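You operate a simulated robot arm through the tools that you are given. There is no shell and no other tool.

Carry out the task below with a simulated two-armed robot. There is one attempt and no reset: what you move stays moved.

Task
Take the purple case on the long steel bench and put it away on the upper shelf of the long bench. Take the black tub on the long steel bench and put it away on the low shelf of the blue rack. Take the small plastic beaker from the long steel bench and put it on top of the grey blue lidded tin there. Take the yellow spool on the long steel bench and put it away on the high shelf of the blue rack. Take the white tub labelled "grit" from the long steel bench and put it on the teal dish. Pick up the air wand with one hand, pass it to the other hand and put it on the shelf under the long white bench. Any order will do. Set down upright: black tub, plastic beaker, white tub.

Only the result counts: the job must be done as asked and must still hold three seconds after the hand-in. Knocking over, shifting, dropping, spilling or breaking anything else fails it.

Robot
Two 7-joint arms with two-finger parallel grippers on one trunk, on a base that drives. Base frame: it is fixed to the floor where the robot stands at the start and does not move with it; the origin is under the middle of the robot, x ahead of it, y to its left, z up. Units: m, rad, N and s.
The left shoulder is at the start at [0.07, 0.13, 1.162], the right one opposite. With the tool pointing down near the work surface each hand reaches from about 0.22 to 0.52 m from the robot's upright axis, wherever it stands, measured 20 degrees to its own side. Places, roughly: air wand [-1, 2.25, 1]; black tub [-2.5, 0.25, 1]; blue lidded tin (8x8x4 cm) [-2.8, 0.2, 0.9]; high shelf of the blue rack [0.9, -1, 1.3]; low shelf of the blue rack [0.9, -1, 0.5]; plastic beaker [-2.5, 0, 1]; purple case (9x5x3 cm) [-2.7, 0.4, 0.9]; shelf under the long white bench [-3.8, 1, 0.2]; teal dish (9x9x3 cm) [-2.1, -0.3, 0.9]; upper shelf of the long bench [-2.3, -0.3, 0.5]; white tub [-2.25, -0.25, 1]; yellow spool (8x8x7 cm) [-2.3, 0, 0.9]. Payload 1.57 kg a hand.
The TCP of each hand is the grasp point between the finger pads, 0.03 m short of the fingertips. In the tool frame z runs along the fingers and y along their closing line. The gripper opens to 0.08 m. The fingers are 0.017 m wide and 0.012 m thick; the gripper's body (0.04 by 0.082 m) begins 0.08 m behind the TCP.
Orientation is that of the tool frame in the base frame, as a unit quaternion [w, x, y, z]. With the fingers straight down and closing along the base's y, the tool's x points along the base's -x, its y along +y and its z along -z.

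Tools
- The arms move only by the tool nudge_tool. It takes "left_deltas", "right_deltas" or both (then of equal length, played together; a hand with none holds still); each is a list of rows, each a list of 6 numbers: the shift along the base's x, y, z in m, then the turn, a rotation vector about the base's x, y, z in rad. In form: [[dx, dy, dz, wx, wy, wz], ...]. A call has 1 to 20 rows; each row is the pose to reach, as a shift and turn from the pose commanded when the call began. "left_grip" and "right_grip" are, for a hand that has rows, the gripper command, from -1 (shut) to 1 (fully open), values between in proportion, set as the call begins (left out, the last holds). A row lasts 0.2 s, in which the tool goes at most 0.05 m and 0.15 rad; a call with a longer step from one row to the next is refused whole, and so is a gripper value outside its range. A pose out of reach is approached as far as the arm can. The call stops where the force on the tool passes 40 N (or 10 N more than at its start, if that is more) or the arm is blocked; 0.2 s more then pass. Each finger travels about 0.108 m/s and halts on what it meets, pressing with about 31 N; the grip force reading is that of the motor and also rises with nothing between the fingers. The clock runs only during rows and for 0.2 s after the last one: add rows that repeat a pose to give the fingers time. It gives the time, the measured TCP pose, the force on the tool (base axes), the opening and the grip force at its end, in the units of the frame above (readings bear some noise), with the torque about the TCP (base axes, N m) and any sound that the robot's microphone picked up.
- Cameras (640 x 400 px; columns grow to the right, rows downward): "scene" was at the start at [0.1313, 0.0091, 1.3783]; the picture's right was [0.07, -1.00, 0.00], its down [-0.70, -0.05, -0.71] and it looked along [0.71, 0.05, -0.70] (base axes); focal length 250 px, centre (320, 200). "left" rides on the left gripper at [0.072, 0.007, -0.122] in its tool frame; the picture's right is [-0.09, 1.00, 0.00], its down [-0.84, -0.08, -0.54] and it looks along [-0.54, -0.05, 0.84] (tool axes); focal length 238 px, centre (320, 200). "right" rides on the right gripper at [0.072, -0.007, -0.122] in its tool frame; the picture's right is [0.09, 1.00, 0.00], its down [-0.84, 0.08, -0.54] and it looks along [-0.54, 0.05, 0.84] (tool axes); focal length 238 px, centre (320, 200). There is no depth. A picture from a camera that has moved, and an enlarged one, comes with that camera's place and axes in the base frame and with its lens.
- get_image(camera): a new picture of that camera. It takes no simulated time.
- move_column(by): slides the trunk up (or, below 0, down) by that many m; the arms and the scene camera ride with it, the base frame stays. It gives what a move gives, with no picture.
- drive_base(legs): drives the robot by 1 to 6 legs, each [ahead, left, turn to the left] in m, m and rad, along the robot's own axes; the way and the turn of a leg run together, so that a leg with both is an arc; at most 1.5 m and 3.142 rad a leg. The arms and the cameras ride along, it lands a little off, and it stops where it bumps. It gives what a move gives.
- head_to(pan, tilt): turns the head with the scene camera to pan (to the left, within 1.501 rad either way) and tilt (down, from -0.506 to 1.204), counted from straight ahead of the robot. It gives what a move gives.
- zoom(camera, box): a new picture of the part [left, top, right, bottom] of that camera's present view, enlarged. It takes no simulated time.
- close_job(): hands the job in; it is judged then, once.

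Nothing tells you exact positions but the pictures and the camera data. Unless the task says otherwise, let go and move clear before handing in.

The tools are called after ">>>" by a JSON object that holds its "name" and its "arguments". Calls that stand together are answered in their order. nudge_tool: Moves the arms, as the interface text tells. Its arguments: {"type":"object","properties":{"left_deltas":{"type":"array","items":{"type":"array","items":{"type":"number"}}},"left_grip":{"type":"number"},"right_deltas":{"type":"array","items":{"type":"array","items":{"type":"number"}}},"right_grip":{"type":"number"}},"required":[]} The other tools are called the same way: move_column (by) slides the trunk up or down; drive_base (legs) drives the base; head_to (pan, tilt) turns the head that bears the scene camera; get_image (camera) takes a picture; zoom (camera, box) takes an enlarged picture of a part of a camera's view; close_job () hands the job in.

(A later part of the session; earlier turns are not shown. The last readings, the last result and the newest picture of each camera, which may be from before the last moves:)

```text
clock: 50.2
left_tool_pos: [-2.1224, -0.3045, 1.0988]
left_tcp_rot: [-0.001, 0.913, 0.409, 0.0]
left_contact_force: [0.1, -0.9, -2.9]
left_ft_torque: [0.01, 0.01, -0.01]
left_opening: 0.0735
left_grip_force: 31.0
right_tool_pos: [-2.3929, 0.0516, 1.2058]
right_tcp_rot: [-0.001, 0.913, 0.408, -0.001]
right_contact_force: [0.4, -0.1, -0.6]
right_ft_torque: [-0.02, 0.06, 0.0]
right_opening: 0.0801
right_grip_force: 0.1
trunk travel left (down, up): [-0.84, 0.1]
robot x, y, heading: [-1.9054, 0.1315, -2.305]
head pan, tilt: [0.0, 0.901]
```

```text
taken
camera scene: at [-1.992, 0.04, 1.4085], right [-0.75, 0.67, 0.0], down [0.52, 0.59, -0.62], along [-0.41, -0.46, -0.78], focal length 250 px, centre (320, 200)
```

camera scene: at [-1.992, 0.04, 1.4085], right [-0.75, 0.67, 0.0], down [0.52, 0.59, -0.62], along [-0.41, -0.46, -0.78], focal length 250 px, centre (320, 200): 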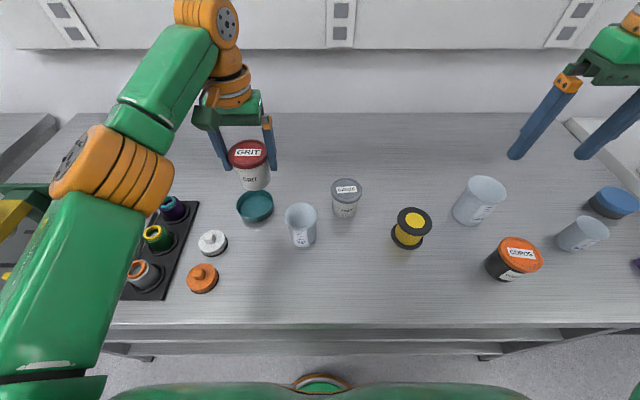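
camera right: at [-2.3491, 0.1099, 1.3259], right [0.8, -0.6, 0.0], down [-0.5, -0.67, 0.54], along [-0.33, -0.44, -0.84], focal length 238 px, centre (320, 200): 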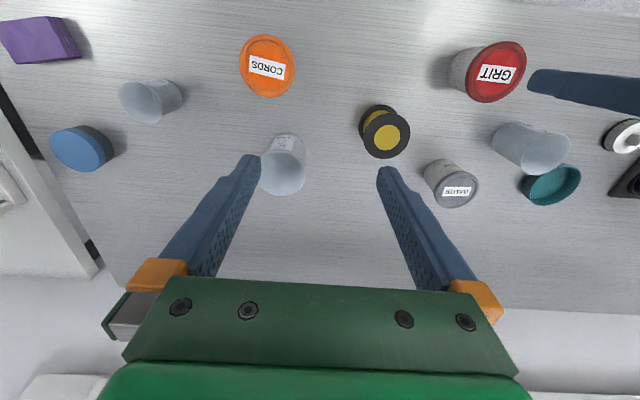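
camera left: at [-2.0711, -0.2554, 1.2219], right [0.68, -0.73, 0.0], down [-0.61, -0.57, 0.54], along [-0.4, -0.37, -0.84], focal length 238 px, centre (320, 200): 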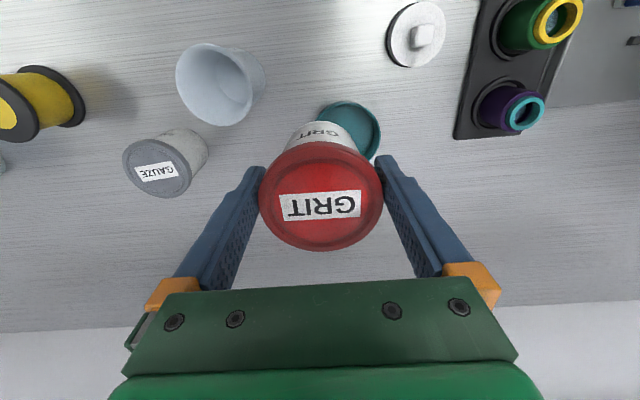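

The dish centre measures about 2 cm further and 3 cm left of the held tub. I'll shift over it, lower part way and check alignment.

>>> {"name": "nudge_tool", "arguments": {"left_deltas": [[0.0068, -0.0353, 0, 0, 0, 0], [0.0068, -0.0353, -0.04, 0, 0, 0], [0.0068, -0.0353, -0.08, 0, 0, 0]]}}

>>> {"name": "get_image", "arguments": {"camera": "left"}}

>>> {"name": "zoom", "arguments": {"camera": "scene", "box": [160, 100, 360, 225]}}

>>> {"name": "get_image", "arguments": {"camera": "right"}}

```text
clock: 51.0
left_tool_pos: [-2.1157, -0.342, 1.0183]
left_tcp_rot: [0.0, 0.912, 0.409, 0.002]
left_contact_force: [-0.2, -0.1, -2.0]
left_ft_torque: [0.02, -0.03, 0.0]
left_opening: 0.0735
left_grip_force: 30.8
left hand out of reach, approached as far as the arm can: row 1, 2
right_tool_pos: [-2.3934, 0.0508, 1.2046]
right_tcp_rot: [0.0, 0.913, 0.407, -0.002]
right_contact_force: [0.5, 0.5, -0.6]
right_ft_torque: [-0.05, 0.0, 0.03]
right_opening: 0.0801
right_grip_force: 0.1
trunk travel left (down, up): [-0.84, 0.1]
robot x, y, heading: [-1.9094, 0.1336, -2.299]
head pan, tilt: [0.0, 0.901]
```

```text
taken
camera left: at [-2.0645, -0.2918, 1.1411], right [0.68, -0.73, 0.0], down [-0.61, -0.57, 0.54], along [-0.4, -0.37, -0.84], focal length 238 px, centre (320, 200)
```

left: 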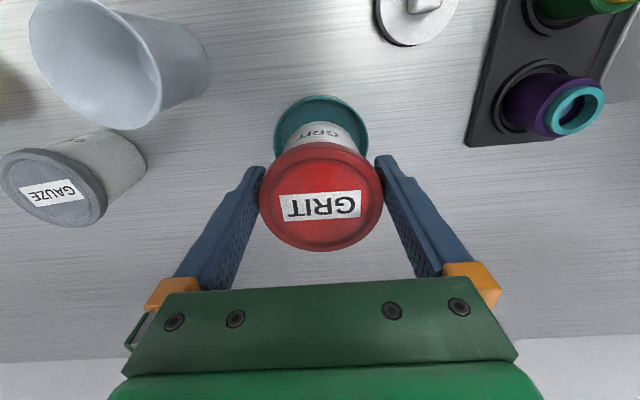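

```text
3.20 times, centred on (260, 162) of scene
camera zoom: at [-1.9926, 0.0394, 1.4085], right [-0.75, 0.67, 0.0], down [0.52, 0.59, -0.62], along [-0.41, -0.46, -0.78], focal length 799 px, centre (512, 320)
```

zoom: 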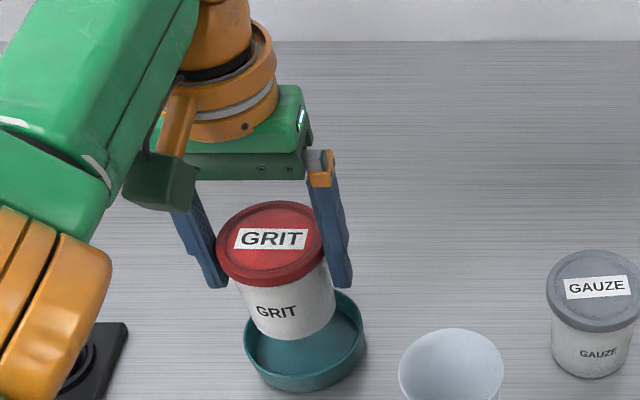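

```text
taken
camera right: at [-2.3502, 0.1084, 1.3255], right [0.8, -0.6, 0.0], down [-0.5, -0.67, 0.54], along [-0.32, -0.44, -0.84], focal length 238 px, centre (320, 200)
```

right: 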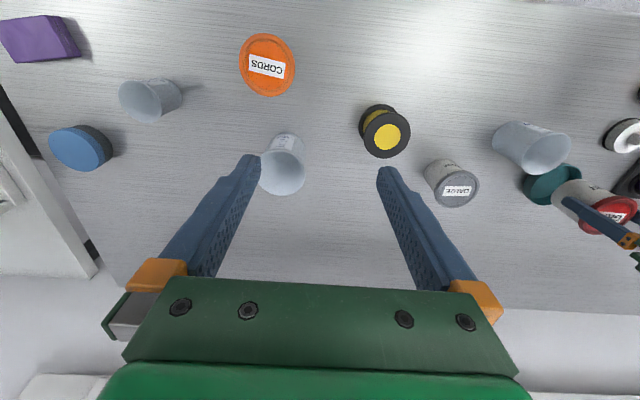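

The tub is nearly centred on the dish (about 5 mm short). I'll nudge forward and lower it gently until contact.

>>> {"name": "nudge_tool", "arguments": {"left_deltas": [[-0.0035, -0.0038, 0, 0, 0, 0], [-0.0035, -0.0038, -0.02, 0, 0, 0], [-0.0035, -0.0038, -0.037, 0, 0, 0]]}}

>>> {"name": "zoom", "arguments": {"camera": "scene", "box": [160, 100, 360, 225]}}

>>> {"name": "get_image", "arguments": {"camera": "left"}}

```text
clock: 51.9
left_tool_pos: [-2.1136, -0.3448, 0.9836]
left_tcp_rot: [-0.001, 0.912, 0.411, 0.0]
left_contact_force: [0.0, 0.1, -2.4]
left_ft_torque: [0.01, -0.06, 0.01]
left_opening: 0.0736
left_grip_force: 30.7
left hand out of reach, approached as far as the arm can: row 1, 2, 3
right_tool_pos: [-2.3932, 0.051, 1.2043]
right_tcp_rot: [0.001, 0.913, 0.408, 0.0]
right_contact_force: [-0.8, 0.5, 0.8]
right_ft_torque: [0.02, 0.0, -0.02]
right_opening: 0.08
right_grip_force: 0.0
trunk travel left (down, up): [-0.84, 0.1]
robot x, y, heading: [-1.9063, 0.1287, -2.303]
head pan, tilt: [0.0, 0.901]
```

```text
3.20 times, centred on (260, 162) of scene
camera zoom: at [-1.9921, 0.0405, 1.4085], right [-0.75, 0.67, 0.0], down [0.52, 0.59, -0.62], along [-0.41, -0.46, -0.78], focal length 799 px, centre (512, 320)
```

zoom: 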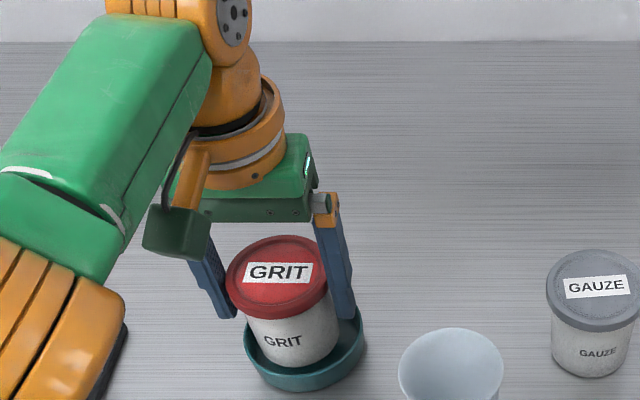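

```text
taken
camera left: at [-2.062, -0.2937, 1.1071], right [0.68, -0.73, 0.0], down [-0.61, -0.57, 0.54], along [-0.4, -0.37, -0.84], focal length 238 px, centre (320, 200)
```

left: 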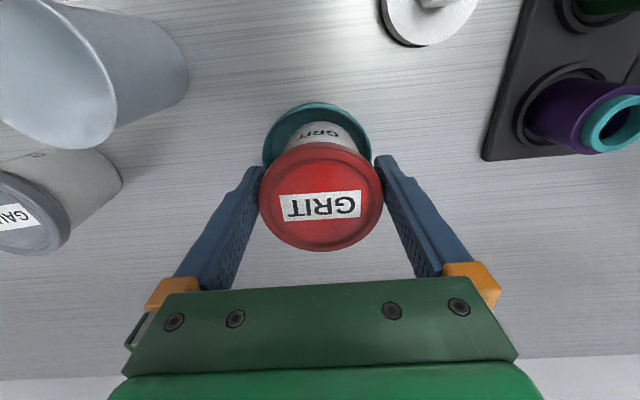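

Alignment is fine (within ~5 mm). I'll lower the remaining centimetre in small steps, watching the force.

>>> {"name": "nudge_tool", "arguments": {"left_deltas": [[-0.0015, 0.0013, -0.003, 0, 0, 0], [-0.0015, 0.0013, -0.006, 0, 0, 0]]}}

```text
clock: 52.5
left_tool_pos: [-2.1148, -0.3409, 0.978]
left_tcp_rot: [-0.002, 0.912, 0.409, -0.001]
left_contact_force: [-0.5, 1.1, -3.3]
left_ft_torque: [-0.01, -0.05, 0.0]
left_opening: 0.0737
left_grip_force: 31.1
right_tool_pos: [-2.3938, 0.051, 1.2054]
right_tcp_rot: [0.0, 0.913, 0.408, -0.001]
right_contact_force: [0.4, -0.3, 1.0]
right_ft_torque: [-0.04, 0.0, 0.0]
right_opening: 0.08
right_grip_force: 0.1
trunk travel left (down, up): [-0.84, 0.1]
robot x, y, heading: [-1.9081, 0.1327, -2.3]
head pan, tilt: [0.0, 0.901]
```

>>> {"name": "nudge_tool", "arguments": {"left_deltas": [[0, 0, -0.002, 0, 0, 0], [0, 0, -0.004, 0, 0, 0]]}}

>>> {"name": "zoom", "arguments": {"camera": "scene", "box": [200, 130, 320, 205]}}

```text
clock: 53.0
left_tool_pos: [-2.1144, -0.342, 0.9742]
left_tcp_rot: [0.0, 0.912, 0.409, 0.0]
left_contact_force: [0.4, 0.0, -2.8]
left_ft_torque: [0.05, -0.02, 0.01]
left_opening: 0.0734
left_grip_force: 31.5
right_tool_pos: [-2.3929, 0.0513, 1.2056]
right_tcp_rot: [0.001, 0.913, 0.408, -0.001]
right_contact_force: [-0.1, 0.0, 0.5]
right_ft_torque: [0.0, -0.02, 0.0]
right_opening: 0.0799
right_grip_force: 0.1
trunk travel left (down, up): [-0.84, 0.1]
robot x, y, heading: [-1.9063, 0.1328, -2.303]
head pan, tilt: [0.0, 0.901]
```

```text
5.33 times, centred on (260, 168) of scene
camera zoom: at [-1.9922, 0.0408, 1.4085], right [-0.75, 0.67, 0.0], down [0.52, 0.58, -0.62], along [-0.41, -0.46, -0.78], focal length 1332 px, centre (640, 373)
```

zoom: 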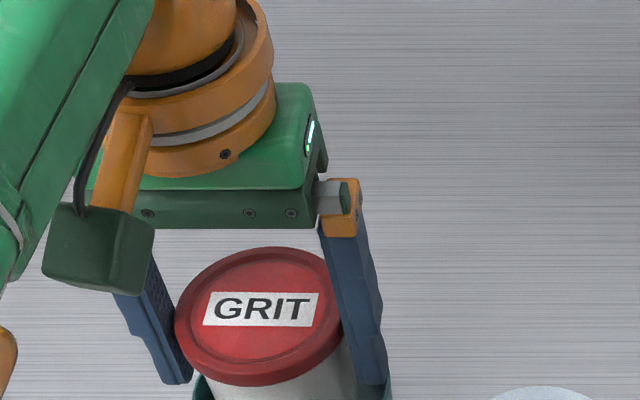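

>>> {"name": "nudge_tool", "arguments": {"left_deltas": [[0, 0, -0.0015, 0, 0, 0], [0, 0, -0.003, 0, 0, 0]]}}

```text
clock: 53.6
left_tool_pos: [-2.1145, -0.341, 0.9699]
left_tcp_rot: [-0.001, 0.912, 0.409, 0.0]
left_contact_force: [0.1, 0.0, -2.4]
left_ft_torque: [0.01, 0.0, -0.02]
left_opening: 0.0734
left_grip_force: 31.0
right_tool_pos: [-2.3921, 0.0516, 1.2049]
right_tcp_rot: [0.001, 0.913, 0.407, -0.002]
right_contact_force: [-0.5, 0.6, -0.3]
right_ft_torque: [-0.04, -0.01, 0.02]
right_opening: 0.08
right_grip_force: 0.0
trunk travel left (down, up): [-0.84, 0.1]
robot x, y, heading: [-1.9099, 0.1332, -2.303]
head pan, tilt: [0.0, 0.901]
```

>>> {"name": "nudge_tool", "arguments": {"left_deltas": [[0, 0, -0.0015, 0, 0, 0], [0, 0, -0.0025, 0, 0, 0]]}}

>>> {"name": "get_image", "arguments": {"camera": "left"}}

```text
clock: 54.2
left_tool_pos: [-2.1151, -0.3412, 0.9696]
left_tcp_rot: [0.001, 0.912, 0.409, -0.001]
left_contact_force: [-1.0, -4.1, 9.1]
left_ft_torque: [-0.18, 0.08, 0.07]
left_opening: 0.0735
left_grip_force: 31.0
right_tool_pos: [-2.3924, 0.0523, 1.2057]
right_tcp_rot: [0.001, 0.913, 0.407, -0.002]
right_contact_force: [-0.4, -0.5, 0.9]
right_ft_torque: [-0.01, -0.03, -0.04]
right_opening: 0.08
right_grip_force: 0.1
trunk travel left (down, up): [-0.84, 0.1]
robot x, y, heading: [-1.9037, 0.1318, -2.297]
head pan, tilt: [0.0, 0.901]
```

```text
taken
camera left: at [-2.0626, -0.2906, 1.0926], right [0.68, -0.73, 0.0], down [-0.61, -0.57, 0.54], along [-0.4, -0.37, -0.84], focal length 238 px, centre (320, 200)
```

left: 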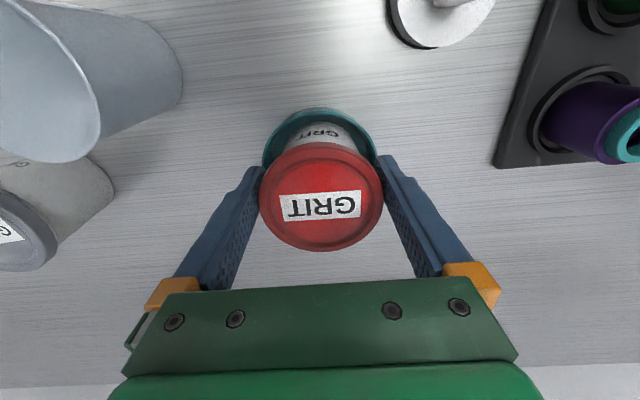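

Contact is felt, so the tub rests on the dish floor. I'll open and lift straight up.

>>> {"name": "nudge_tool", "arguments": {"left_deltas": [[0, 0, 0.001, 0, 0, 0], [0, 0, 0.001, 0, 0, 0]], "left_grip": 1}}

>>> {"name": "nudge_tool", "arguments": {"left_deltas": [[0, 0, 0.03, 0, 0, 0], [0, 0, 0.07, 0, 0, 0], [0, 0, 0.11, 0, 0, 0]]}}

>>> {"name": "get_image", "arguments": {"camera": "left"}}

>>> {"name": "get_image", "arguments": {"camera": "scene"}}

```text
clock: 54.9
left_tool_pos: [-2.1156, -0.3405, 0.9701]
left_tcp_rot: [-0.001, 0.913, 0.409, 0.0]
left_contact_force: [0.1, 0.2, 0.0]
left_ft_torque: [0.0, 0.0, -0.04]
left_opening: 0.08
left_grip_force: 0.0
right_tool_pos: [-2.3923, 0.0507, 1.205]
right_tcp_rot: [0.001, 0.913, 0.408, -0.002]
right_contact_force: [-0.9, -0.3, -1.0]
right_ft_torque: [-0.02, -0.01, -0.02]
right_opening: 0.0802
right_grip_force: 0.1
trunk travel left (down, up): [-0.84, 0.1]
robot x, y, heading: [-1.9077, 0.1271, -2.299]
head pan, tilt: [0.0, 0.901]
```

```text
clock: 55.6
left_tool_pos: [-2.1076, -0.3367, 1.0689]
left_tcp_rot: [0.0, 0.912, 0.409, 0.0]
left_contact_force: [0.4, 0.3, 0.0]
left_ft_torque: [0.02, -0.01, 0.01]
left_opening: 0.0799
left_grip_force: 0.0
left hand out of reach, approached as far as the arm can: row 3
right_tool_pos: [-2.3922, 0.0521, 1.2051]
right_tcp_rot: [0.001, 0.913, 0.408, -0.001]
right_contact_force: [-0.6, -0.1, -0.5]
right_ft_torque: [-0.03, -0.01, 0.01]
right_opening: 0.0798
right_grip_force: 0.0
trunk travel left (down, up): [-0.84, 0.1]
robot x, y, heading: [-1.9055, 0.1323, -2.301]
head pan, tilt: [0.0, 0.901]
```

```text
taken
camera left: at [-2.0561, -0.2877, 1.1924], right [0.68, -0.73, 0.0], down [-0.61, -0.57, 0.54], along [-0.4, -0.37, -0.84], focal length 238 px, centre (320, 200)
```

left: 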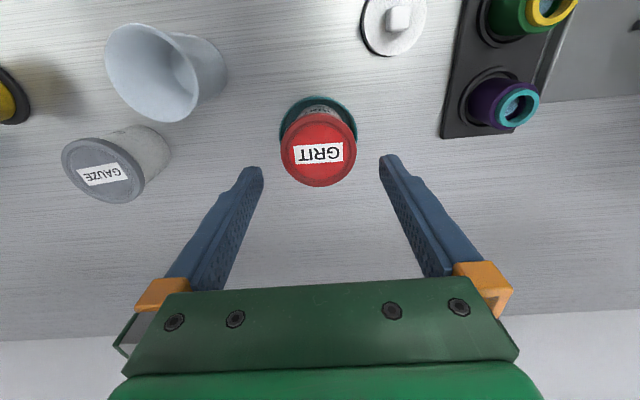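

```text
taken
camera scene: at [-1.9911, 0.0419, 1.4087], right [-0.75, 0.67, 0.0], down [0.52, 0.58, -0.62], along [-0.41, -0.46, -0.78], focal length 250 px, centre (320, 200)
```

scene: 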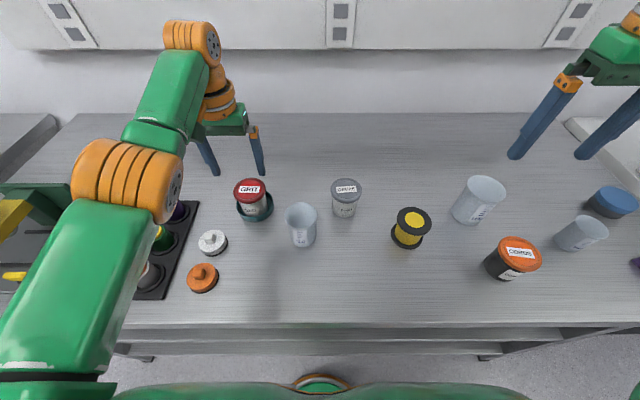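

GRIT now stands on the teal dish. I'll retract the left hand up and back, then strafe right by about 0.52 m to work on the beaker, tin and purple case with the right arm.

>>> {"name": "nudge_tool", "arguments": {"left_deltas": [[0.025, 0.028, 0.03, 0, 0, 0], [0.05, 0.056, 0.06, 0, 0, 0], [0.07, 0.08, 0.1, 0, 0, 0], [0.08, 0.09, 0.13, 0, 0, 0]]}}

>>> {"name": "drive_base", "arguments": {"legs": [[0, -0.52, 0]]}}

>>> {"name": "get_image", "arguments": {"camera": "scene"}}

>>> {"name": "get_image", "arguments": {"camera": "right"}}

>>> {"name": "get_image", "arguments": {"camera": "left"}}

```text
refused: row 3 steps farther than a row can; nothing moved
```

```text
clock: 58.7
left_tool_pos: [-2.4932, 0.0065, 1.0677]
left_tcp_rot: [-0.001, 0.912, 0.409, -0.001]
left_contact_force: [1.1, 0.2, -0.3]
left_ft_torque: [0.01, 0.01, 0.02]
left_opening: 0.0796
left_grip_force: 0.1
right_tool_pos: [-2.7774, 0.3955, 1.2054]
right_tcp_rot: [0.0, 0.913, 0.408, -0.002]
right_contact_force: [-0.6, 0.1, 0.8]
right_ft_torque: [0.01, 0.02, -0.02]
right_opening: 0.0801
right_grip_force: 0.0
trunk travel left (down, up): [-0.84, 0.1]
robot x, y, heading: [-2.2926, 0.4727, -2.3]
head pan, tilt: [0.0, 0.901]
```

```text
taken
camera scene: at [-2.3759, 0.3849, 1.4086], right [-0.75, 0.67, 0.0], down [0.52, 0.59, -0.62], along [-0.41, -0.46, -0.78], focal length 250 px, centre (320, 200)
```

scene: 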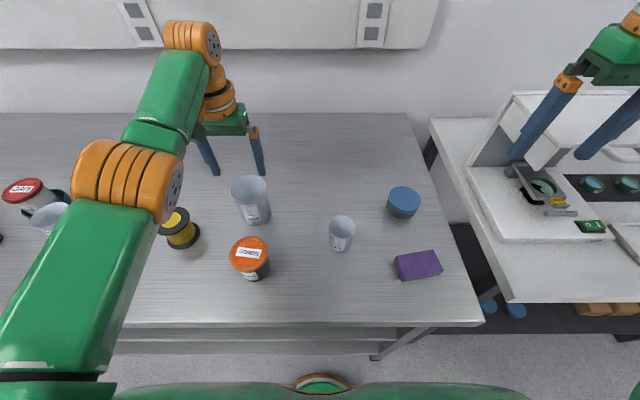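

```text
taken
camera right: at [-2.7336, 0.454, 1.3263], right [0.8, -0.6, 0.0], down [-0.5, -0.67, 0.54], along [-0.33, -0.44, -0.84], focal length 238 px, centre (320, 200)
```

right: 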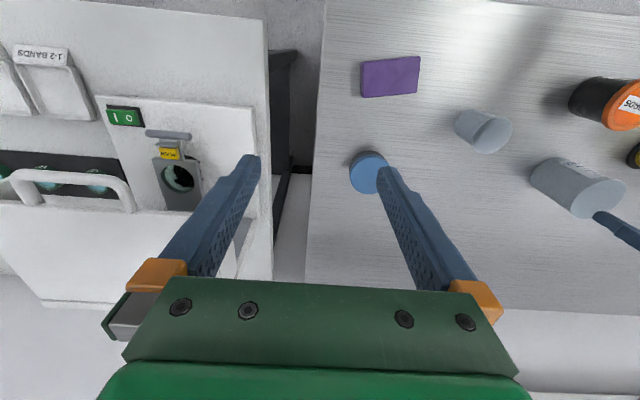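

```text
taken
camera left: at [-2.4412, 0.0554, 1.1915], right [0.68, -0.73, 0.0], down [-0.61, -0.57, 0.54], along [-0.4, -0.37, -0.84], focal length 238 px, centre (320, 200)
```

left: 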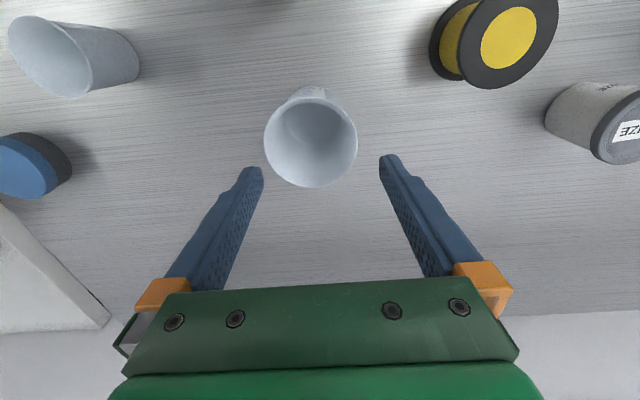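

The strafe worked, but the left-hand retraction had been refused (one row too long), so the hand rode low; it appears to have cleared the LARGE beaker. I'll raise and retract it now with shorter rows and check that nothing was disturbed.

>>> {"name": "nudge_tool", "arguments": {"left_deltas": [[0.01, 0.011, 0.035, 0, 0, 0], [0.03, 0.034, 0.065, 0, 0, 0], [0.05, 0.056, 0.1, 0, 0, 0], [0.07, 0.08, 0.13, 0, 0, 0], [0.08, 0.09, 0.14, 0, 0, 0]]}}

>>> {"name": "head_to", "arguments": {"pan": 0.5, "tilt": 0.8}}

>>> {"name": "get_image", "arguments": {"camera": "scene"}}

>>> {"name": "get_image", "arguments": {"camera": "left"}}

```text
clock: 59.9
left_tool_pos: [-2.4126, 0.0953, 1.2083]
left_tcp_rot: [0.0, 0.912, 0.41, 0.0]
left_contact_force: [0.4, -0.3, -0.2]
left_ft_torque: [0.0, 0.01, 0.01]
left_opening: 0.08
left_grip_force: 0.1
right_tool_pos: [-2.7773, 0.3969, 1.2052]
right_tcp_rot: [0.001, 0.913, 0.407, -0.001]
right_contact_force: [0.6, -1.0, -0.1]
right_ft_torque: [-0.02, 0.01, 0.02]
right_opening: 0.0798
right_grip_force: 0.0
trunk travel left (down, up): [-0.84, 0.1]
robot x, y, heading: [-2.2922, 0.4765, -2.292]
head pan, tilt: [0.0, 0.901]
```

```text
clock: 60.8
left_tool_pos: [-2.4136, 0.0947, 1.2079]
left_tcp_rot: [0.0, 0.913, 0.409, 0.0]
left_contact_force: [0.0, 0.1, 0.2]
left_ft_torque: [0.0, 0.05, 0.01]
left_opening: 0.0799
left_grip_force: 0.0
right_tool_pos: [-2.7793, 0.3957, 1.2044]
right_tcp_rot: [0.001, 0.913, 0.408, -0.002]
right_contact_force: [0.0, 0.8, 0.3]
right_ft_torque: [-0.01, 0.03, 0.0]
right_opening: 0.0801
right_grip_force: 0.0
trunk travel left (down, up): [-0.84, 0.1]
robot x, y, heading: [-2.2899, 0.4723, -2.295]
head pan, tilt: [0.499, 0.799]
```

```text
taken
camera scene: at [-2.3456, 0.3639, 1.4165], right [-0.97, 0.23, 0.0], down [0.16, 0.7, -0.7], along [-0.16, -0.68, -0.72], focal length 250 px, centre (320, 200)
```

scene: 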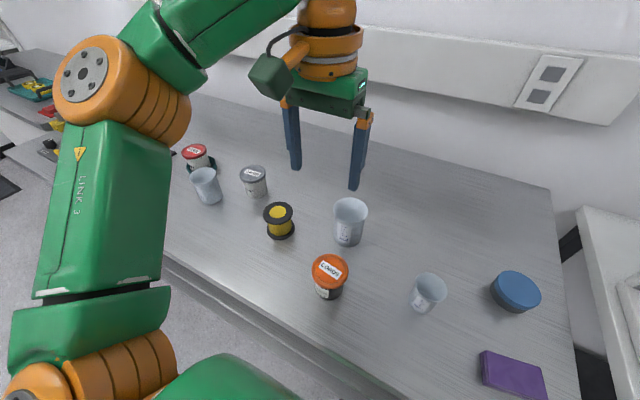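

```text
taken
camera left: at [-2.3617, 0.1443, 1.3309], right [0.68, -0.73, 0.0], down [-0.61, -0.57, 0.54], along [-0.4, -0.37, -0.84], focal length 238 px, centre (320, 200)
```

left: 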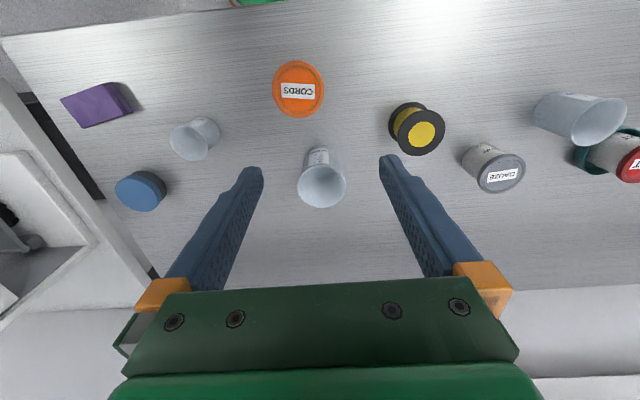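

Everything is still in place. The beaker is at about f 1.557, u 2.077 and the tin at f 1.654, u 2.236. I'll creep forward 2.5 cm and bring the right hand above the beaker, moving the left hand aside.

>>> {"name": "drive_base", "arguments": {"legs": [[0.025, 0, 0]]}}

>>> {"name": "nudge_tool", "arguments": {"right_deltas": [[0.0297, -0.0246, -0.015, 0, 0, 0], [0.0594, -0.0493, -0.03, 0, 0, 0], [0.0891, -0.0739, -0.045, 0, 0, 0], [0.1188, -0.0986, -0.06, 0, 0, 0], [0.1485, -0.1232, -0.075, 0, 0, 0], [0.1782, -0.1479, -0.09, 0, 0, 0], [0.2079, -0.1725, -0.105, 0, 0, 0], [0.2079, -0.1725, -0.105, 0, 0, 0]], "left_deltas": [[0.025, -0.022, 0, 0, 0, 0], [0.05, -0.044, 0, 0, 0, 0], [0.075, -0.066, 0, 0, 0, 0], [0.075, -0.066, 0, 0, 0, 0], [0.075, -0.066, 0, 0, 0, 0], [0.075, -0.066, 0, 0, 0, 0], [0.075, -0.066, 0, 0, 0, 0], [0.075, -0.066, 0, 0, 0, 0]]}}

>>> {"name": "get_image", "arguments": {"camera": "right"}}

>>> {"name": "head_to", "arguments": {"pan": 0.0, "tilt": 0.9}}

>>> {"name": "get_image", "arguments": {"camera": "scene"}}

```text
clock: 61.6
left_tool_pos: [-2.4258, 0.0803, 1.2095]
left_tcp_rot: [0.002, 0.913, 0.409, -0.003]
left_contact_force: [-1.0, -0.4, 0.3]
left_ft_torque: [-0.06, 0.01, -0.02]
left_opening: 0.08
left_grip_force: 0.1
right_tool_pos: [-2.7908, 0.382, 1.2074]
right_tcp_rot: [0.0, 0.913, 0.408, -0.003]
right_contact_force: [1.0, 0.2, -0.6]
right_ft_torque: [0.0, 0.0, -0.01]
right_opening: 0.08
right_grip_force: 0.0
trunk travel left (down, up): [-0.84, 0.1]
robot x, y, heading: [-2.3095, 0.4583, -2.305]
head pan, tilt: [0.499, 0.799]
```

```text
clock: 63.4
left_tool_pos: [-2.3565, 0.0097, 1.2071]
left_tcp_rot: [0.0, 0.913, 0.409, 0.0]
left_contact_force: [0.1, 0.1, -0.4]
left_ft_torque: [-0.01, 0.01, -0.04]
left_opening: 0.08
left_grip_force: 0.0
right_tool_pos: [-2.5876, 0.2053, 1.0988]
right_tcp_rot: [0.0, 0.914, 0.407, -0.001]
right_contact_force: [-0.5, 0.6, -0.8]
right_ft_torque: [-0.01, -0.03, -0.02]
right_opening: 0.0799
right_grip_force: 0.0
trunk travel left (down, up): [-0.84, 0.1]
robot x, y, heading: [-2.3091, 0.4592, -2.302]
head pan, tilt: [0.499, 0.799]
```

```text
taken
camera right: at [-2.5442, 0.2638, 1.2191], right [0.8, -0.6, 0.0], down [-0.5, -0.67, 0.54], along [-0.33, -0.44, -0.84], focal length 238 px, centre (320, 200)
```

right: 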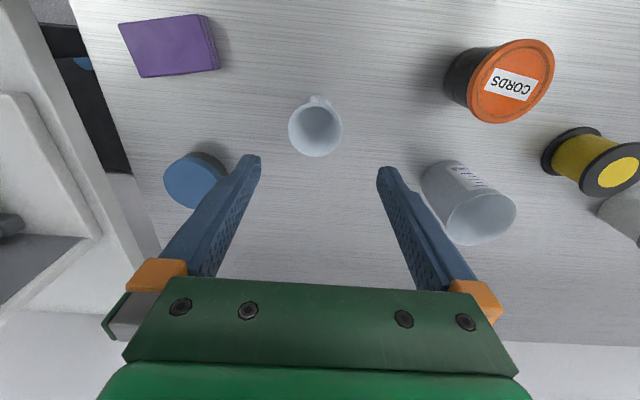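

```text
clock: 64.3
left_tool_pos: [-2.3555, 0.0093, 1.2071]
left_tcp_rot: [-0.001, 0.912, 0.41, 0.0]
left_contact_force: [-0.3, -0.8, 0.4]
left_ft_torque: [-0.02, -0.02, -0.02]
left_opening: 0.0801
left_grip_force: 0.0
right_tool_pos: [-2.5884, 0.2066, 1.0988]
right_tcp_rot: [0.001, 0.913, 0.407, -0.002]
right_contact_force: [-0.6, 0.4, -0.4]
right_ft_torque: [0.0, 0.01, 0.03]
right_opening: 0.0801
right_grip_force: 0.0
trunk travel left (down, up): [-0.84, 0.1]
robot x, y, heading: [-2.308, 0.4582, -2.3]
head pan, tilt: [0.0, 0.901]
```

```text
taken
camera scene: at [-2.3935, 0.3676, 1.4087], right [-0.75, 0.67, 0.0], down [0.52, 0.58, -0.62], along [-0.41, -0.46, -0.78], focal length 250 px, centre (320, 200)
```

scene: 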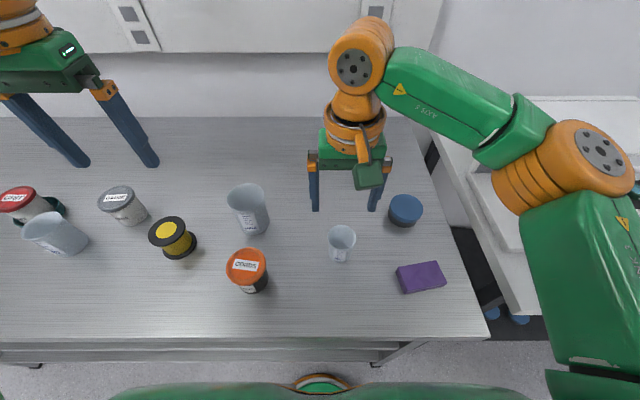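

The beaker rim is about 6 mm right of the hand's centre. I'll correct, lower around it to z≈0.953, then look before closing.

>>> {"name": "nudge_tool", "arguments": {"right_deltas": [[-0.0042, 0.0037, -0.01, 0, 0, 0], [-0.0042, 0.0037, -0.05, 0, 0, 0], [-0.0042, 0.0037, -0.09, 0, 0, 0]]}}

>>> {"name": "get_image", "arguments": {"camera": "right"}}

```text
clock: 65.1
left_tool_pos: [-2.3567, 0.0093, 1.2055]
left_tcp_rot: [0.001, 0.912, 0.41, 0.001]
left_contact_force: [0.0, -0.4, 0.0]
left_ft_torque: [-0.01, -0.03, 0.0]
left_opening: 0.08
left_grip_force: 0.0
right_tool_pos: [-2.5899, 0.2103, 1.0109]
right_tcp_rot: [0.0, 0.913, 0.408, -0.001]
right_contact_force: [0.2, 0.2, 0.3]
right_ft_torque: [-0.01, 0.0, -0.01]
right_opening: 0.08
right_grip_force: 0.0
trunk travel left (down, up): [-0.84, 0.1]
robot x, y, heading: [-2.3084, 0.458, -2.298]
head pan, tilt: [0.0, 0.901]
```

```text
taken
camera right: at [-2.5474, 0.2697, 1.1307], right [0.8, -0.6, 0.0], down [-0.5, -0.67, 0.54], along [-0.32, -0.44, -0.84], focal length 238 px, centre (320, 200)
```

right: 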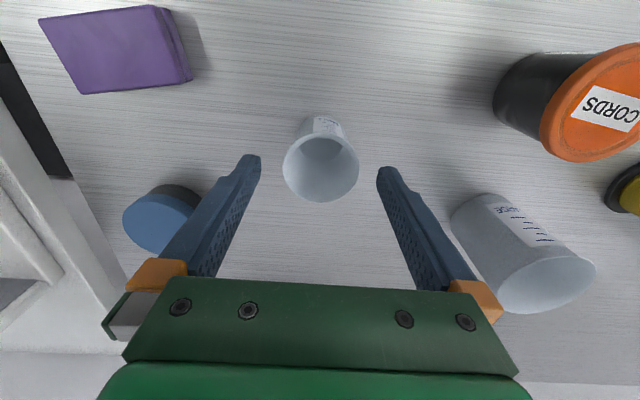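

Centred. Lowering to grip height and closing gently.

>>> {"name": "nudge_tool", "arguments": {"right_deltas": [[-0.0013, -0.0015, -0.03, 0, 0, 0], [-0.0013, -0.0015, -0.057, 0, 0, 0]]}}

>>> {"name": "nudge_tool", "arguments": {"right_deltas": [[0, 0, 0, 0, 0, 0], [0, 0, 0, 0, 0, 0], [0, 0, 0, 0, 0, 0]], "right_grip": 0.3}}

>>> {"name": "get_image", "arguments": {"camera": "right"}}

```text
clock: 65.7
left_tool_pos: [-2.3577, 0.0103, 1.2064]
left_tcp_rot: [-0.001, 0.912, 0.409, 0.0]
left_contact_force: [0.9, -0.1, -0.2]
left_ft_torque: [0.0, 0.0, 0.05]
left_opening: 0.0799
left_grip_force: 0.0
right_tool_pos: [-2.5919, 0.2084, 0.953]
right_tcp_rot: [0.0, 0.913, 0.408, -0.001]
right_contact_force: [0.2, 0.4, 0.3]
right_ft_torque: [-0.01, 0.01, 0.02]
right_opening: 0.0798
right_grip_force: 0.0
trunk travel left (down, up): [-0.84, 0.1]
robot x, y, heading: [-2.3062, 0.4589, -2.304]
head pan, tilt: [0.0, 0.901]
```

```text
clock: 66.5
left_tool_pos: [-2.3561, 0.0094, 1.2064]
left_tcp_rot: [-0.001, 0.913, 0.409, 0.0]
left_contact_force: [0.2, -1.3, 0.7]
left_ft_torque: [0.02, 0.01, -0.03]
left_opening: 0.0801
left_grip_force: 0.0
right_tool_pos: [-2.5921, 0.2109, 0.9527]
right_tcp_rot: [0.0, 0.913, 0.408, -0.002]
right_contact_force: [0.9, 0.2, -0.7]
right_ft_torque: [0.01, 0.02, 0.02]
right_opening: 0.0542
right_grip_force: 31.4
trunk travel left (down, up): [-0.84, 0.1]
robot x, y, heading: [-2.308, 0.4566, -2.304]
head pan, tilt: [0.0, 0.901]
```

```text
taken
camera right: at [-2.5483, 0.2682, 1.0735], right [0.8, -0.6, 0.0], down [-0.5, -0.67, 0.54], along [-0.33, -0.44, -0.84], focal length 238 px, centre (320, 200)
```

right: 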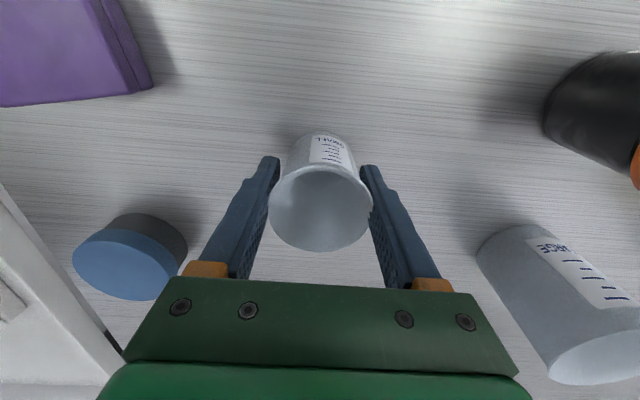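

Beaker gripped. I'll lift it, carry it over the tin, and check alignment before setting it down.

>>> {"name": "nudge_tool", "arguments": {"right_deltas": [[0, 0, 0.035, 0, 0, 0], [0, 0, 0.07, 0, 0, 0], [-0.044, 0.007, 0.07, 0, 0, 0], [-0.088, 0.014, 0.07, 0, 0, 0], [-0.132, 0.021, 0.07, 0, 0, 0], [-0.17, 0.026, 0.07, 0, 0, 0], [-0.17, 0.026, 0.07, 0, 0, 0]]}}

>>> {"name": "get_image", "arguments": {"camera": "right"}}

>>> {"name": "zoom", "arguments": {"camera": "scene", "box": [320, 120, 480, 220]}}

```text
clock: 68.1
left_tool_pos: [-2.3567, 0.0098, 1.2073]
left_tcp_rot: [-0.001, 0.912, 0.41, 0.0]
left_contact_force: [-0.5, 0.2, 0.1]
left_ft_torque: [0.01, -0.03, -0.03]
left_opening: 0.08
left_grip_force: 0.1
right_tool_pos: [-2.7637, 0.2352, 1.0255]
right_tcp_rot: [0.001, 0.913, 0.408, -0.001]
right_contact_force: [1.2, 0.5, -0.3]
right_ft_torque: [-0.03, 0.0, -0.03]
right_opening: 0.0539
right_grip_force: 30.9
trunk travel left (down, up): [-0.84, 0.1]
robot x, y, heading: [-2.3118, 0.4599, -2.303]
head pan, tilt: [0.0, 0.901]
```

```text
taken
camera right: at [-2.7208, 0.2933, 1.1454], right [0.8, -0.6, 0.0], down [-0.5, -0.67, 0.54], along [-0.33, -0.44, -0.84], focal length 238 px, centre (320, 200)
```

right: 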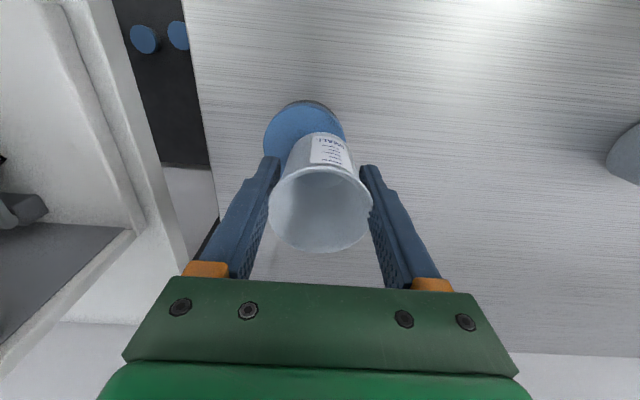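

```text
4.00 times, centred on (400, 170) of scene
camera zoom: at [-2.3937, 0.3677, 1.4086], right [-0.75, 0.67, 0.0], down [0.52, 0.58, -0.62], along [-0.41, -0.46, -0.78], focal length 999 px, centre (0, 320)
```

zoom: 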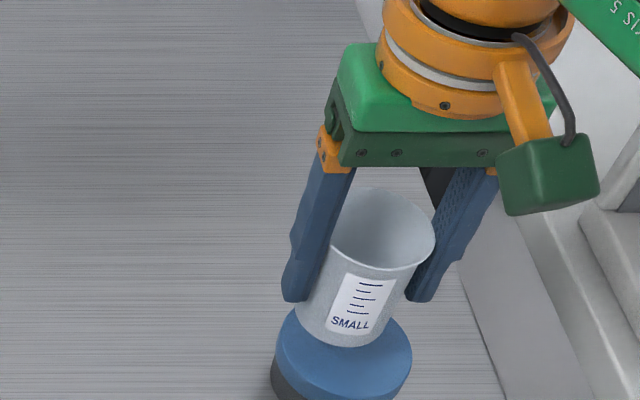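

The beaker needs to go about 8 mm further and 12 mm right to be centred on the tin. I'll adjust and lower to just above contact.

>>> {"name": "nudge_tool", "arguments": {"right_deltas": [[-0.0143, 0.0019, 0, 0, 0, 0], [-0.0143, 0.0019, -0.015, 0, 0, 0], [-0.0143, 0.0019, -0.026, 0, 0, 0]]}}

>>> {"name": "get_image", "arguments": {"camera": "right"}}

>>> {"name": "zoom", "arguments": {"camera": "scene", "box": [320, 120, 480, 220]}}

```text
clock: 68.9
left_tool_pos: [-2.3563, 0.0105, 1.2064]
left_tcp_rot: [0.0, 0.913, 0.408, 0.0]
left_contact_force: [0.9, -0.4, 0.2]
left_ft_torque: [0.02, 0.0, 0.01]
left_opening: 0.0801
left_grip_force: 0.1
right_tool_pos: [-2.7787, 0.2366, 0.9986]
right_tcp_rot: [0.002, 0.913, 0.407, -0.001]
right_contact_force: [0.9, -0.9, -0.6]
right_ft_torque: [0.02, -0.01, 0.0]
right_opening: 0.0538
right_grip_force: 30.9
trunk travel left (down, up): [-0.84, 0.1]
robot x, y, heading: [-2.3119, 0.4578, -2.301]
head pan, tilt: [0.0, 0.901]
```

```text
taken
camera right: at [-2.7343, 0.295, 1.1189], right [0.8, -0.6, 0.0], down [-0.5, -0.67, 0.54], along [-0.33, -0.44, -0.84], focal length 238 px, centre (320, 200)
```

right: 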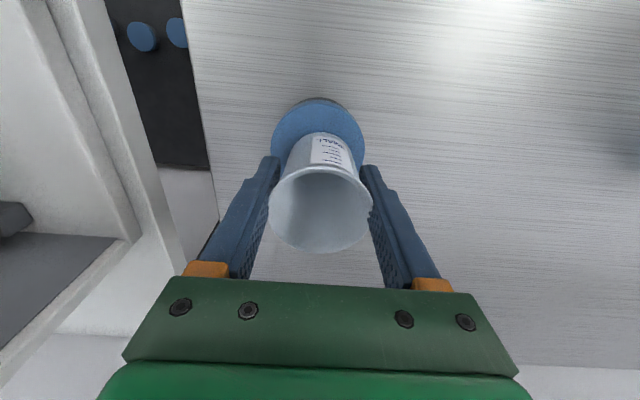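

```text
4.00 times, centred on (400, 170) of scene
camera zoom: at [-2.3938, 0.3677, 1.4087], right [-0.75, 0.67, 0.0], down [0.52, 0.58, -0.62], along [-0.41, -0.46, -0.78], focal length 999 px, centre (0, 320)
```

zoom: 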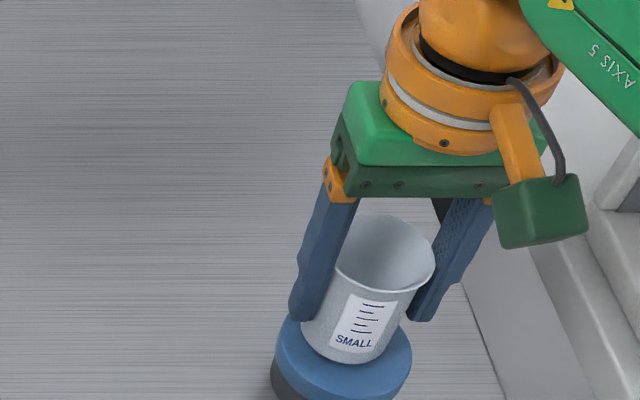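

Now centred within about 2 mm. Lowering in small steps until contact.

>>> {"name": "nudge_tool", "arguments": {"right_deltas": [[0, 0, -0.002, 0, 0, 0], [0, 0, -0.004, 0, 0, 0]]}}

```text
clock: 69.5
left_tool_pos: [-2.356, 0.0092, 1.2074]
left_tcp_rot: [0.001, 0.912, 0.41, 0.0]
left_contact_force: [0.3, -0.9, 0.4]
left_ft_torque: [-0.07, -0.04, 0.0]
left_opening: 0.0798
left_grip_force: 0.0
right_tool_pos: [-2.7772, 0.2364, 0.9933]
right_tcp_rot: [0.001, 0.913, 0.408, -0.001]
right_contact_force: [-1.3, 0.7, 0.2]
right_ft_torque: [0.0, -0.01, 0.0]
right_opening: 0.0538
right_grip_force: 31.1
trunk travel left (down, up): [-0.84, 0.1]
robot x, y, heading: [-2.31, 0.4578, -2.299]
head pan, tilt: [0.0, 0.901]
```

>>> {"name": "nudge_tool", "arguments": {"right_deltas": [[0, 0, -0.001, 0, 0, 0], [0, 0, -0.002, 0, 0, 0]]}}

```text
clock: 70.1
left_tool_pos: [-2.3567, 0.0114, 1.2085]
left_tcp_rot: [-0.001, 0.912, 0.41, -0.001]
left_contact_force: [-0.2, -0.2, -0.3]
left_ft_torque: [0.0, -0.01, -0.05]
left_opening: 0.0801
left_grip_force: 0.0
right_tool_pos: [-2.7765, 0.2357, 0.9928]
right_tcp_rot: [0.001, 0.913, 0.407, -0.002]
right_contact_force: [-2.9, -1.5, 6.9]
right_ft_torque: [-0.02, 0.2, 0.02]
right_opening: 0.0536
right_grip_force: 30.9
trunk travel left (down, up): [-0.84, 0.1]
robot x, y, heading: [-2.3081, 0.4587, -2.299]
head pan, tilt: [0.0, 0.901]
```

Contact felt at 7 N. Releasing and lifting away.

>>> {"name": "nudge_tool", "arguments": {"right_deltas": [[0, 0, 0.0008, 0, 0, 0], [0, 0, 0.0008, 0, 0, 0], [0, 0, 0.0008, 0, 0, 0]], "right_grip": 1}}

>>> {"name": "nudge_tool", "arguments": {"right_deltas": [[0, 0, 0.03, 0, 0, 0], [0, 0, 0.06, 0, 0, 0], [0.01, 0.01, 0.09, 0, 0, 0]]}}

>>> {"name": "get_image", "arguments": {"camera": "right"}}

>>> {"name": "get_image", "arguments": {"camera": "scene"}}

```text
clock: 70.9
left_tool_pos: [-2.3566, 0.0096, 1.2071]
left_tcp_rot: [-0.001, 0.912, 0.41, 0.0]
left_contact_force: [0.9, -0.4, -0.1]
left_ft_torque: [0.0, 0.01, 0.01]
left_opening: 0.0803
left_grip_force: 0.1
right_tool_pos: [-2.7769, 0.2348, 0.9926]
right_tcp_rot: [0.0, 0.913, 0.408, -0.001]
right_contact_force: [-0.4, 0.6, 0.4]
right_ft_torque: [-0.02, 0.02, -0.04]
right_opening: 0.0803
right_grip_force: 0.1
trunk travel left (down, up): [-0.84, 0.1]
robot x, y, heading: [-2.3118, 0.4612, -2.296]
head pan, tilt: [0.0, 0.901]
```

```text
clock: 71.7
left_tool_pos: [-2.3554, 0.0116, 1.2067]
left_tcp_rot: [0.0, 0.912, 0.41, 0.0]
left_contact_force: [0.9, -0.7, 0.8]
left_ft_torque: [-0.04, -0.03, 0.0]
left_opening: 0.0801
left_grip_force: 0.0
right_tool_pos: [-2.7647, 0.2455, 1.0813]
right_tcp_rot: [0.001, 0.913, 0.408, -0.002]
right_contact_force: [0.2, 0.5, -0.1]
right_ft_torque: [-0.01, 0.05, 0.01]
right_opening: 0.0799
right_grip_force: 0.1
trunk travel left (down, up): [-0.84, 0.1]
robot x, y, heading: [-2.31, 0.4575, -2.299]
head pan, tilt: [0.0, 0.901]
```

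```text
taken
camera right: at [-2.7221, 0.3055, 1.2017], right [0.8, -0.6, 0.0], down [-0.5, -0.67, 0.54], along [-0.33, -0.44, -0.84], focal length 238 px, centre (320, 200)
```

right: 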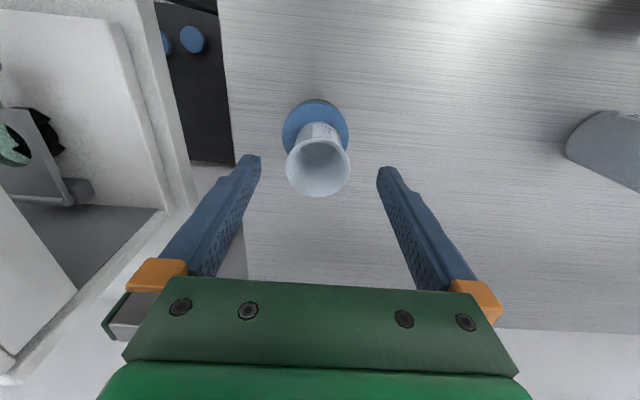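

```text
taken
camera scene: at [-2.3933, 0.3687, 1.4087], right [-0.75, 0.67, 0.0], down [0.52, 0.58, -0.62], along [-0.41, -0.46, -0.78], focal length 250 px, centre (320, 200)
```

scene: 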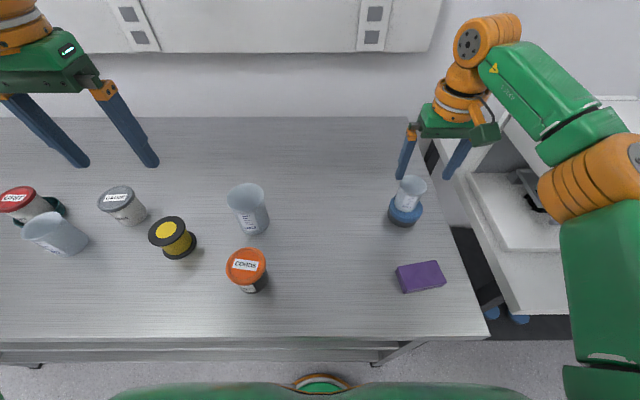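

The beaker stands on the tin. Next is the purple case; zooming in to measure its pose.

>>> {"name": "zoom", "arguments": {"camera": "scene", "box": [360, 225, 480, 300]}}

>>> {"name": "nudge_tool", "arguments": {"right_deltas": [[0.02, 0.023, 0.03, 0, 0, 0], [0.045, 0.051, 0.05, 0, 0, 0], [0.07, 0.08, 0.07, 0, 0, 0], [0.1, 0.11, 0.07, 0, 0, 0], [0.12, 0.135, 0.07, 0, 0, 0]]}}

>>> {"name": "get_image", "arguments": {"camera": "right"}}

```text
5.33 times, centred on (420, 262) of scene
camera zoom: at [-2.3933, 0.3687, 1.4087], right [-0.75, 0.67, 0.0], down [0.52, 0.58, -0.62], along [-0.41, -0.46, -0.78], focal length 1332 px, centre (-213, -133)
```

zoom: 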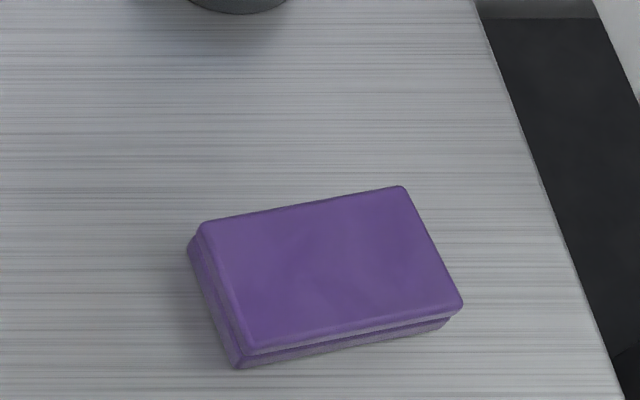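

```text
clock: 72.9
left_tool_pos: [-2.3565, 0.0121, 1.2077]
left_tcp_rot: [0.001, 0.912, 0.409, -0.001]
left_contact_force: [-0.1, -0.2, 0.8]
left_ft_torque: [0.01, 0.02, 0.0]
left_opening: 0.0799
left_grip_force: 0.1
right_tool_pos: [-2.6429, 0.3826, 1.1532]
right_tcp_rot: [0.001, 0.914, 0.406, -0.003]
right_contact_force: [-0.9, 0.4, 0.2]
right_ft_torque: [-0.04, 0.01, 0.0]
right_opening: 0.0801
right_grip_force: 0.1
trunk travel left (down, up): [-0.84, 0.1]
robot x, y, heading: [-2.3072, 0.4579, -2.296]
head pan, tilt: [0.0, 0.901]
```

```text
taken
camera right: at [-2.6006, 0.4416, 1.2737], right [0.8, -0.6, 0.0], down [-0.5, -0.67, 0.55], along [-0.33, -0.44, -0.84], focal length 238 px, centre (320, 200)
```

right: 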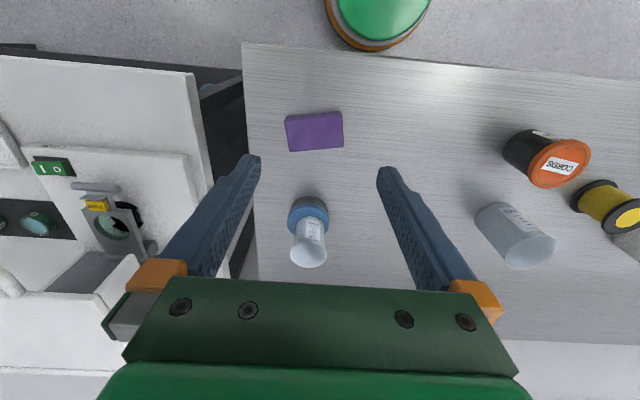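

The case centre is at about f 1.495, u 2.242, its long side rotated 11° from the bench direction. I'll test yawing the right hand clockwise about 79° so the fingers close across the 5 cm side, while positioned above it.

>>> {"name": "nudge_tool", "arguments": {"right_deltas": [[-0.005, -0.004, 0, 0, 0, -0.14], [-0.01, -0.008, 0, 0, 0, -0.28], [-0.015, -0.012, 0, 0, 0, -0.42], [-0.02, -0.016, 0, 0, 0, -0.56], [-0.024, -0.02, 0, 0, 0, -0.7], [-0.0277, -0.0228, 0, 0, 0, -0.84], [-0.0277, -0.0228, 0, 0, 0, -0.98], [-0.0277, -0.0228, 0, 0, 0, -1.12], [-0.0277, -0.0228, 0, 0, 0, -1.26], [-0.0277, -0.0228, 0, 0, 0, -1.37]]}}

>>> {"name": "get_image", "arguments": {"camera": "right"}}

>>> {"name": "get_image", "arguments": {"camera": "scene"}}

```text
clock: 75.1
left_tool_pos: [-2.3563, 0.0092, 1.206]
left_tcp_rot: [0.001, 0.912, 0.409, 0.0]
left_contact_force: [0.3, 0.7, -0.3]
left_ft_torque: [-0.03, -0.03, 0.02]
left_opening: 0.08
left_grip_force: 0.1
right_tool_pos: [-2.6745, 0.3587, 1.1522]
right_tcp_rot: [0.0, 0.965, -0.264, -0.002]
right_contact_force: [-0.8, -0.4, -0.1]
right_ft_torque: [0.0, 0.02, 0.01]
right_opening: 0.08
right_grip_force: 0.0
trunk travel left (down, up): [-0.84, 0.1]
robot x, y, heading: [-2.3075, 0.4608, -2.304]
head pan, tilt: [0.0, 0.901]
```

```text
taken
camera right: at [-2.6089, 0.3271, 1.273], right [-0.43, -0.9, 0.0], down [-0.76, 0.36, 0.54], along [-0.49, 0.23, -0.84], focal length 238 px, centre (320, 200)
```

right: 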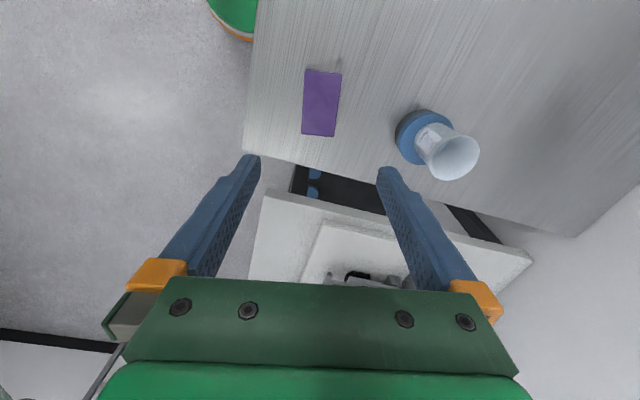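

```text
taken
camera scene: at [-2.3937, 0.3677, 1.4086], right [-0.75, 0.67, 0.0], down [0.52, 0.58, -0.62], along [-0.41, -0.46, -0.78], focal length 250 px, centre (320, 200)
```

scene: 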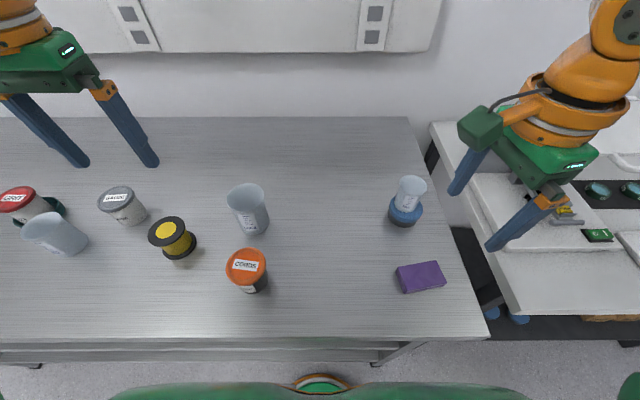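

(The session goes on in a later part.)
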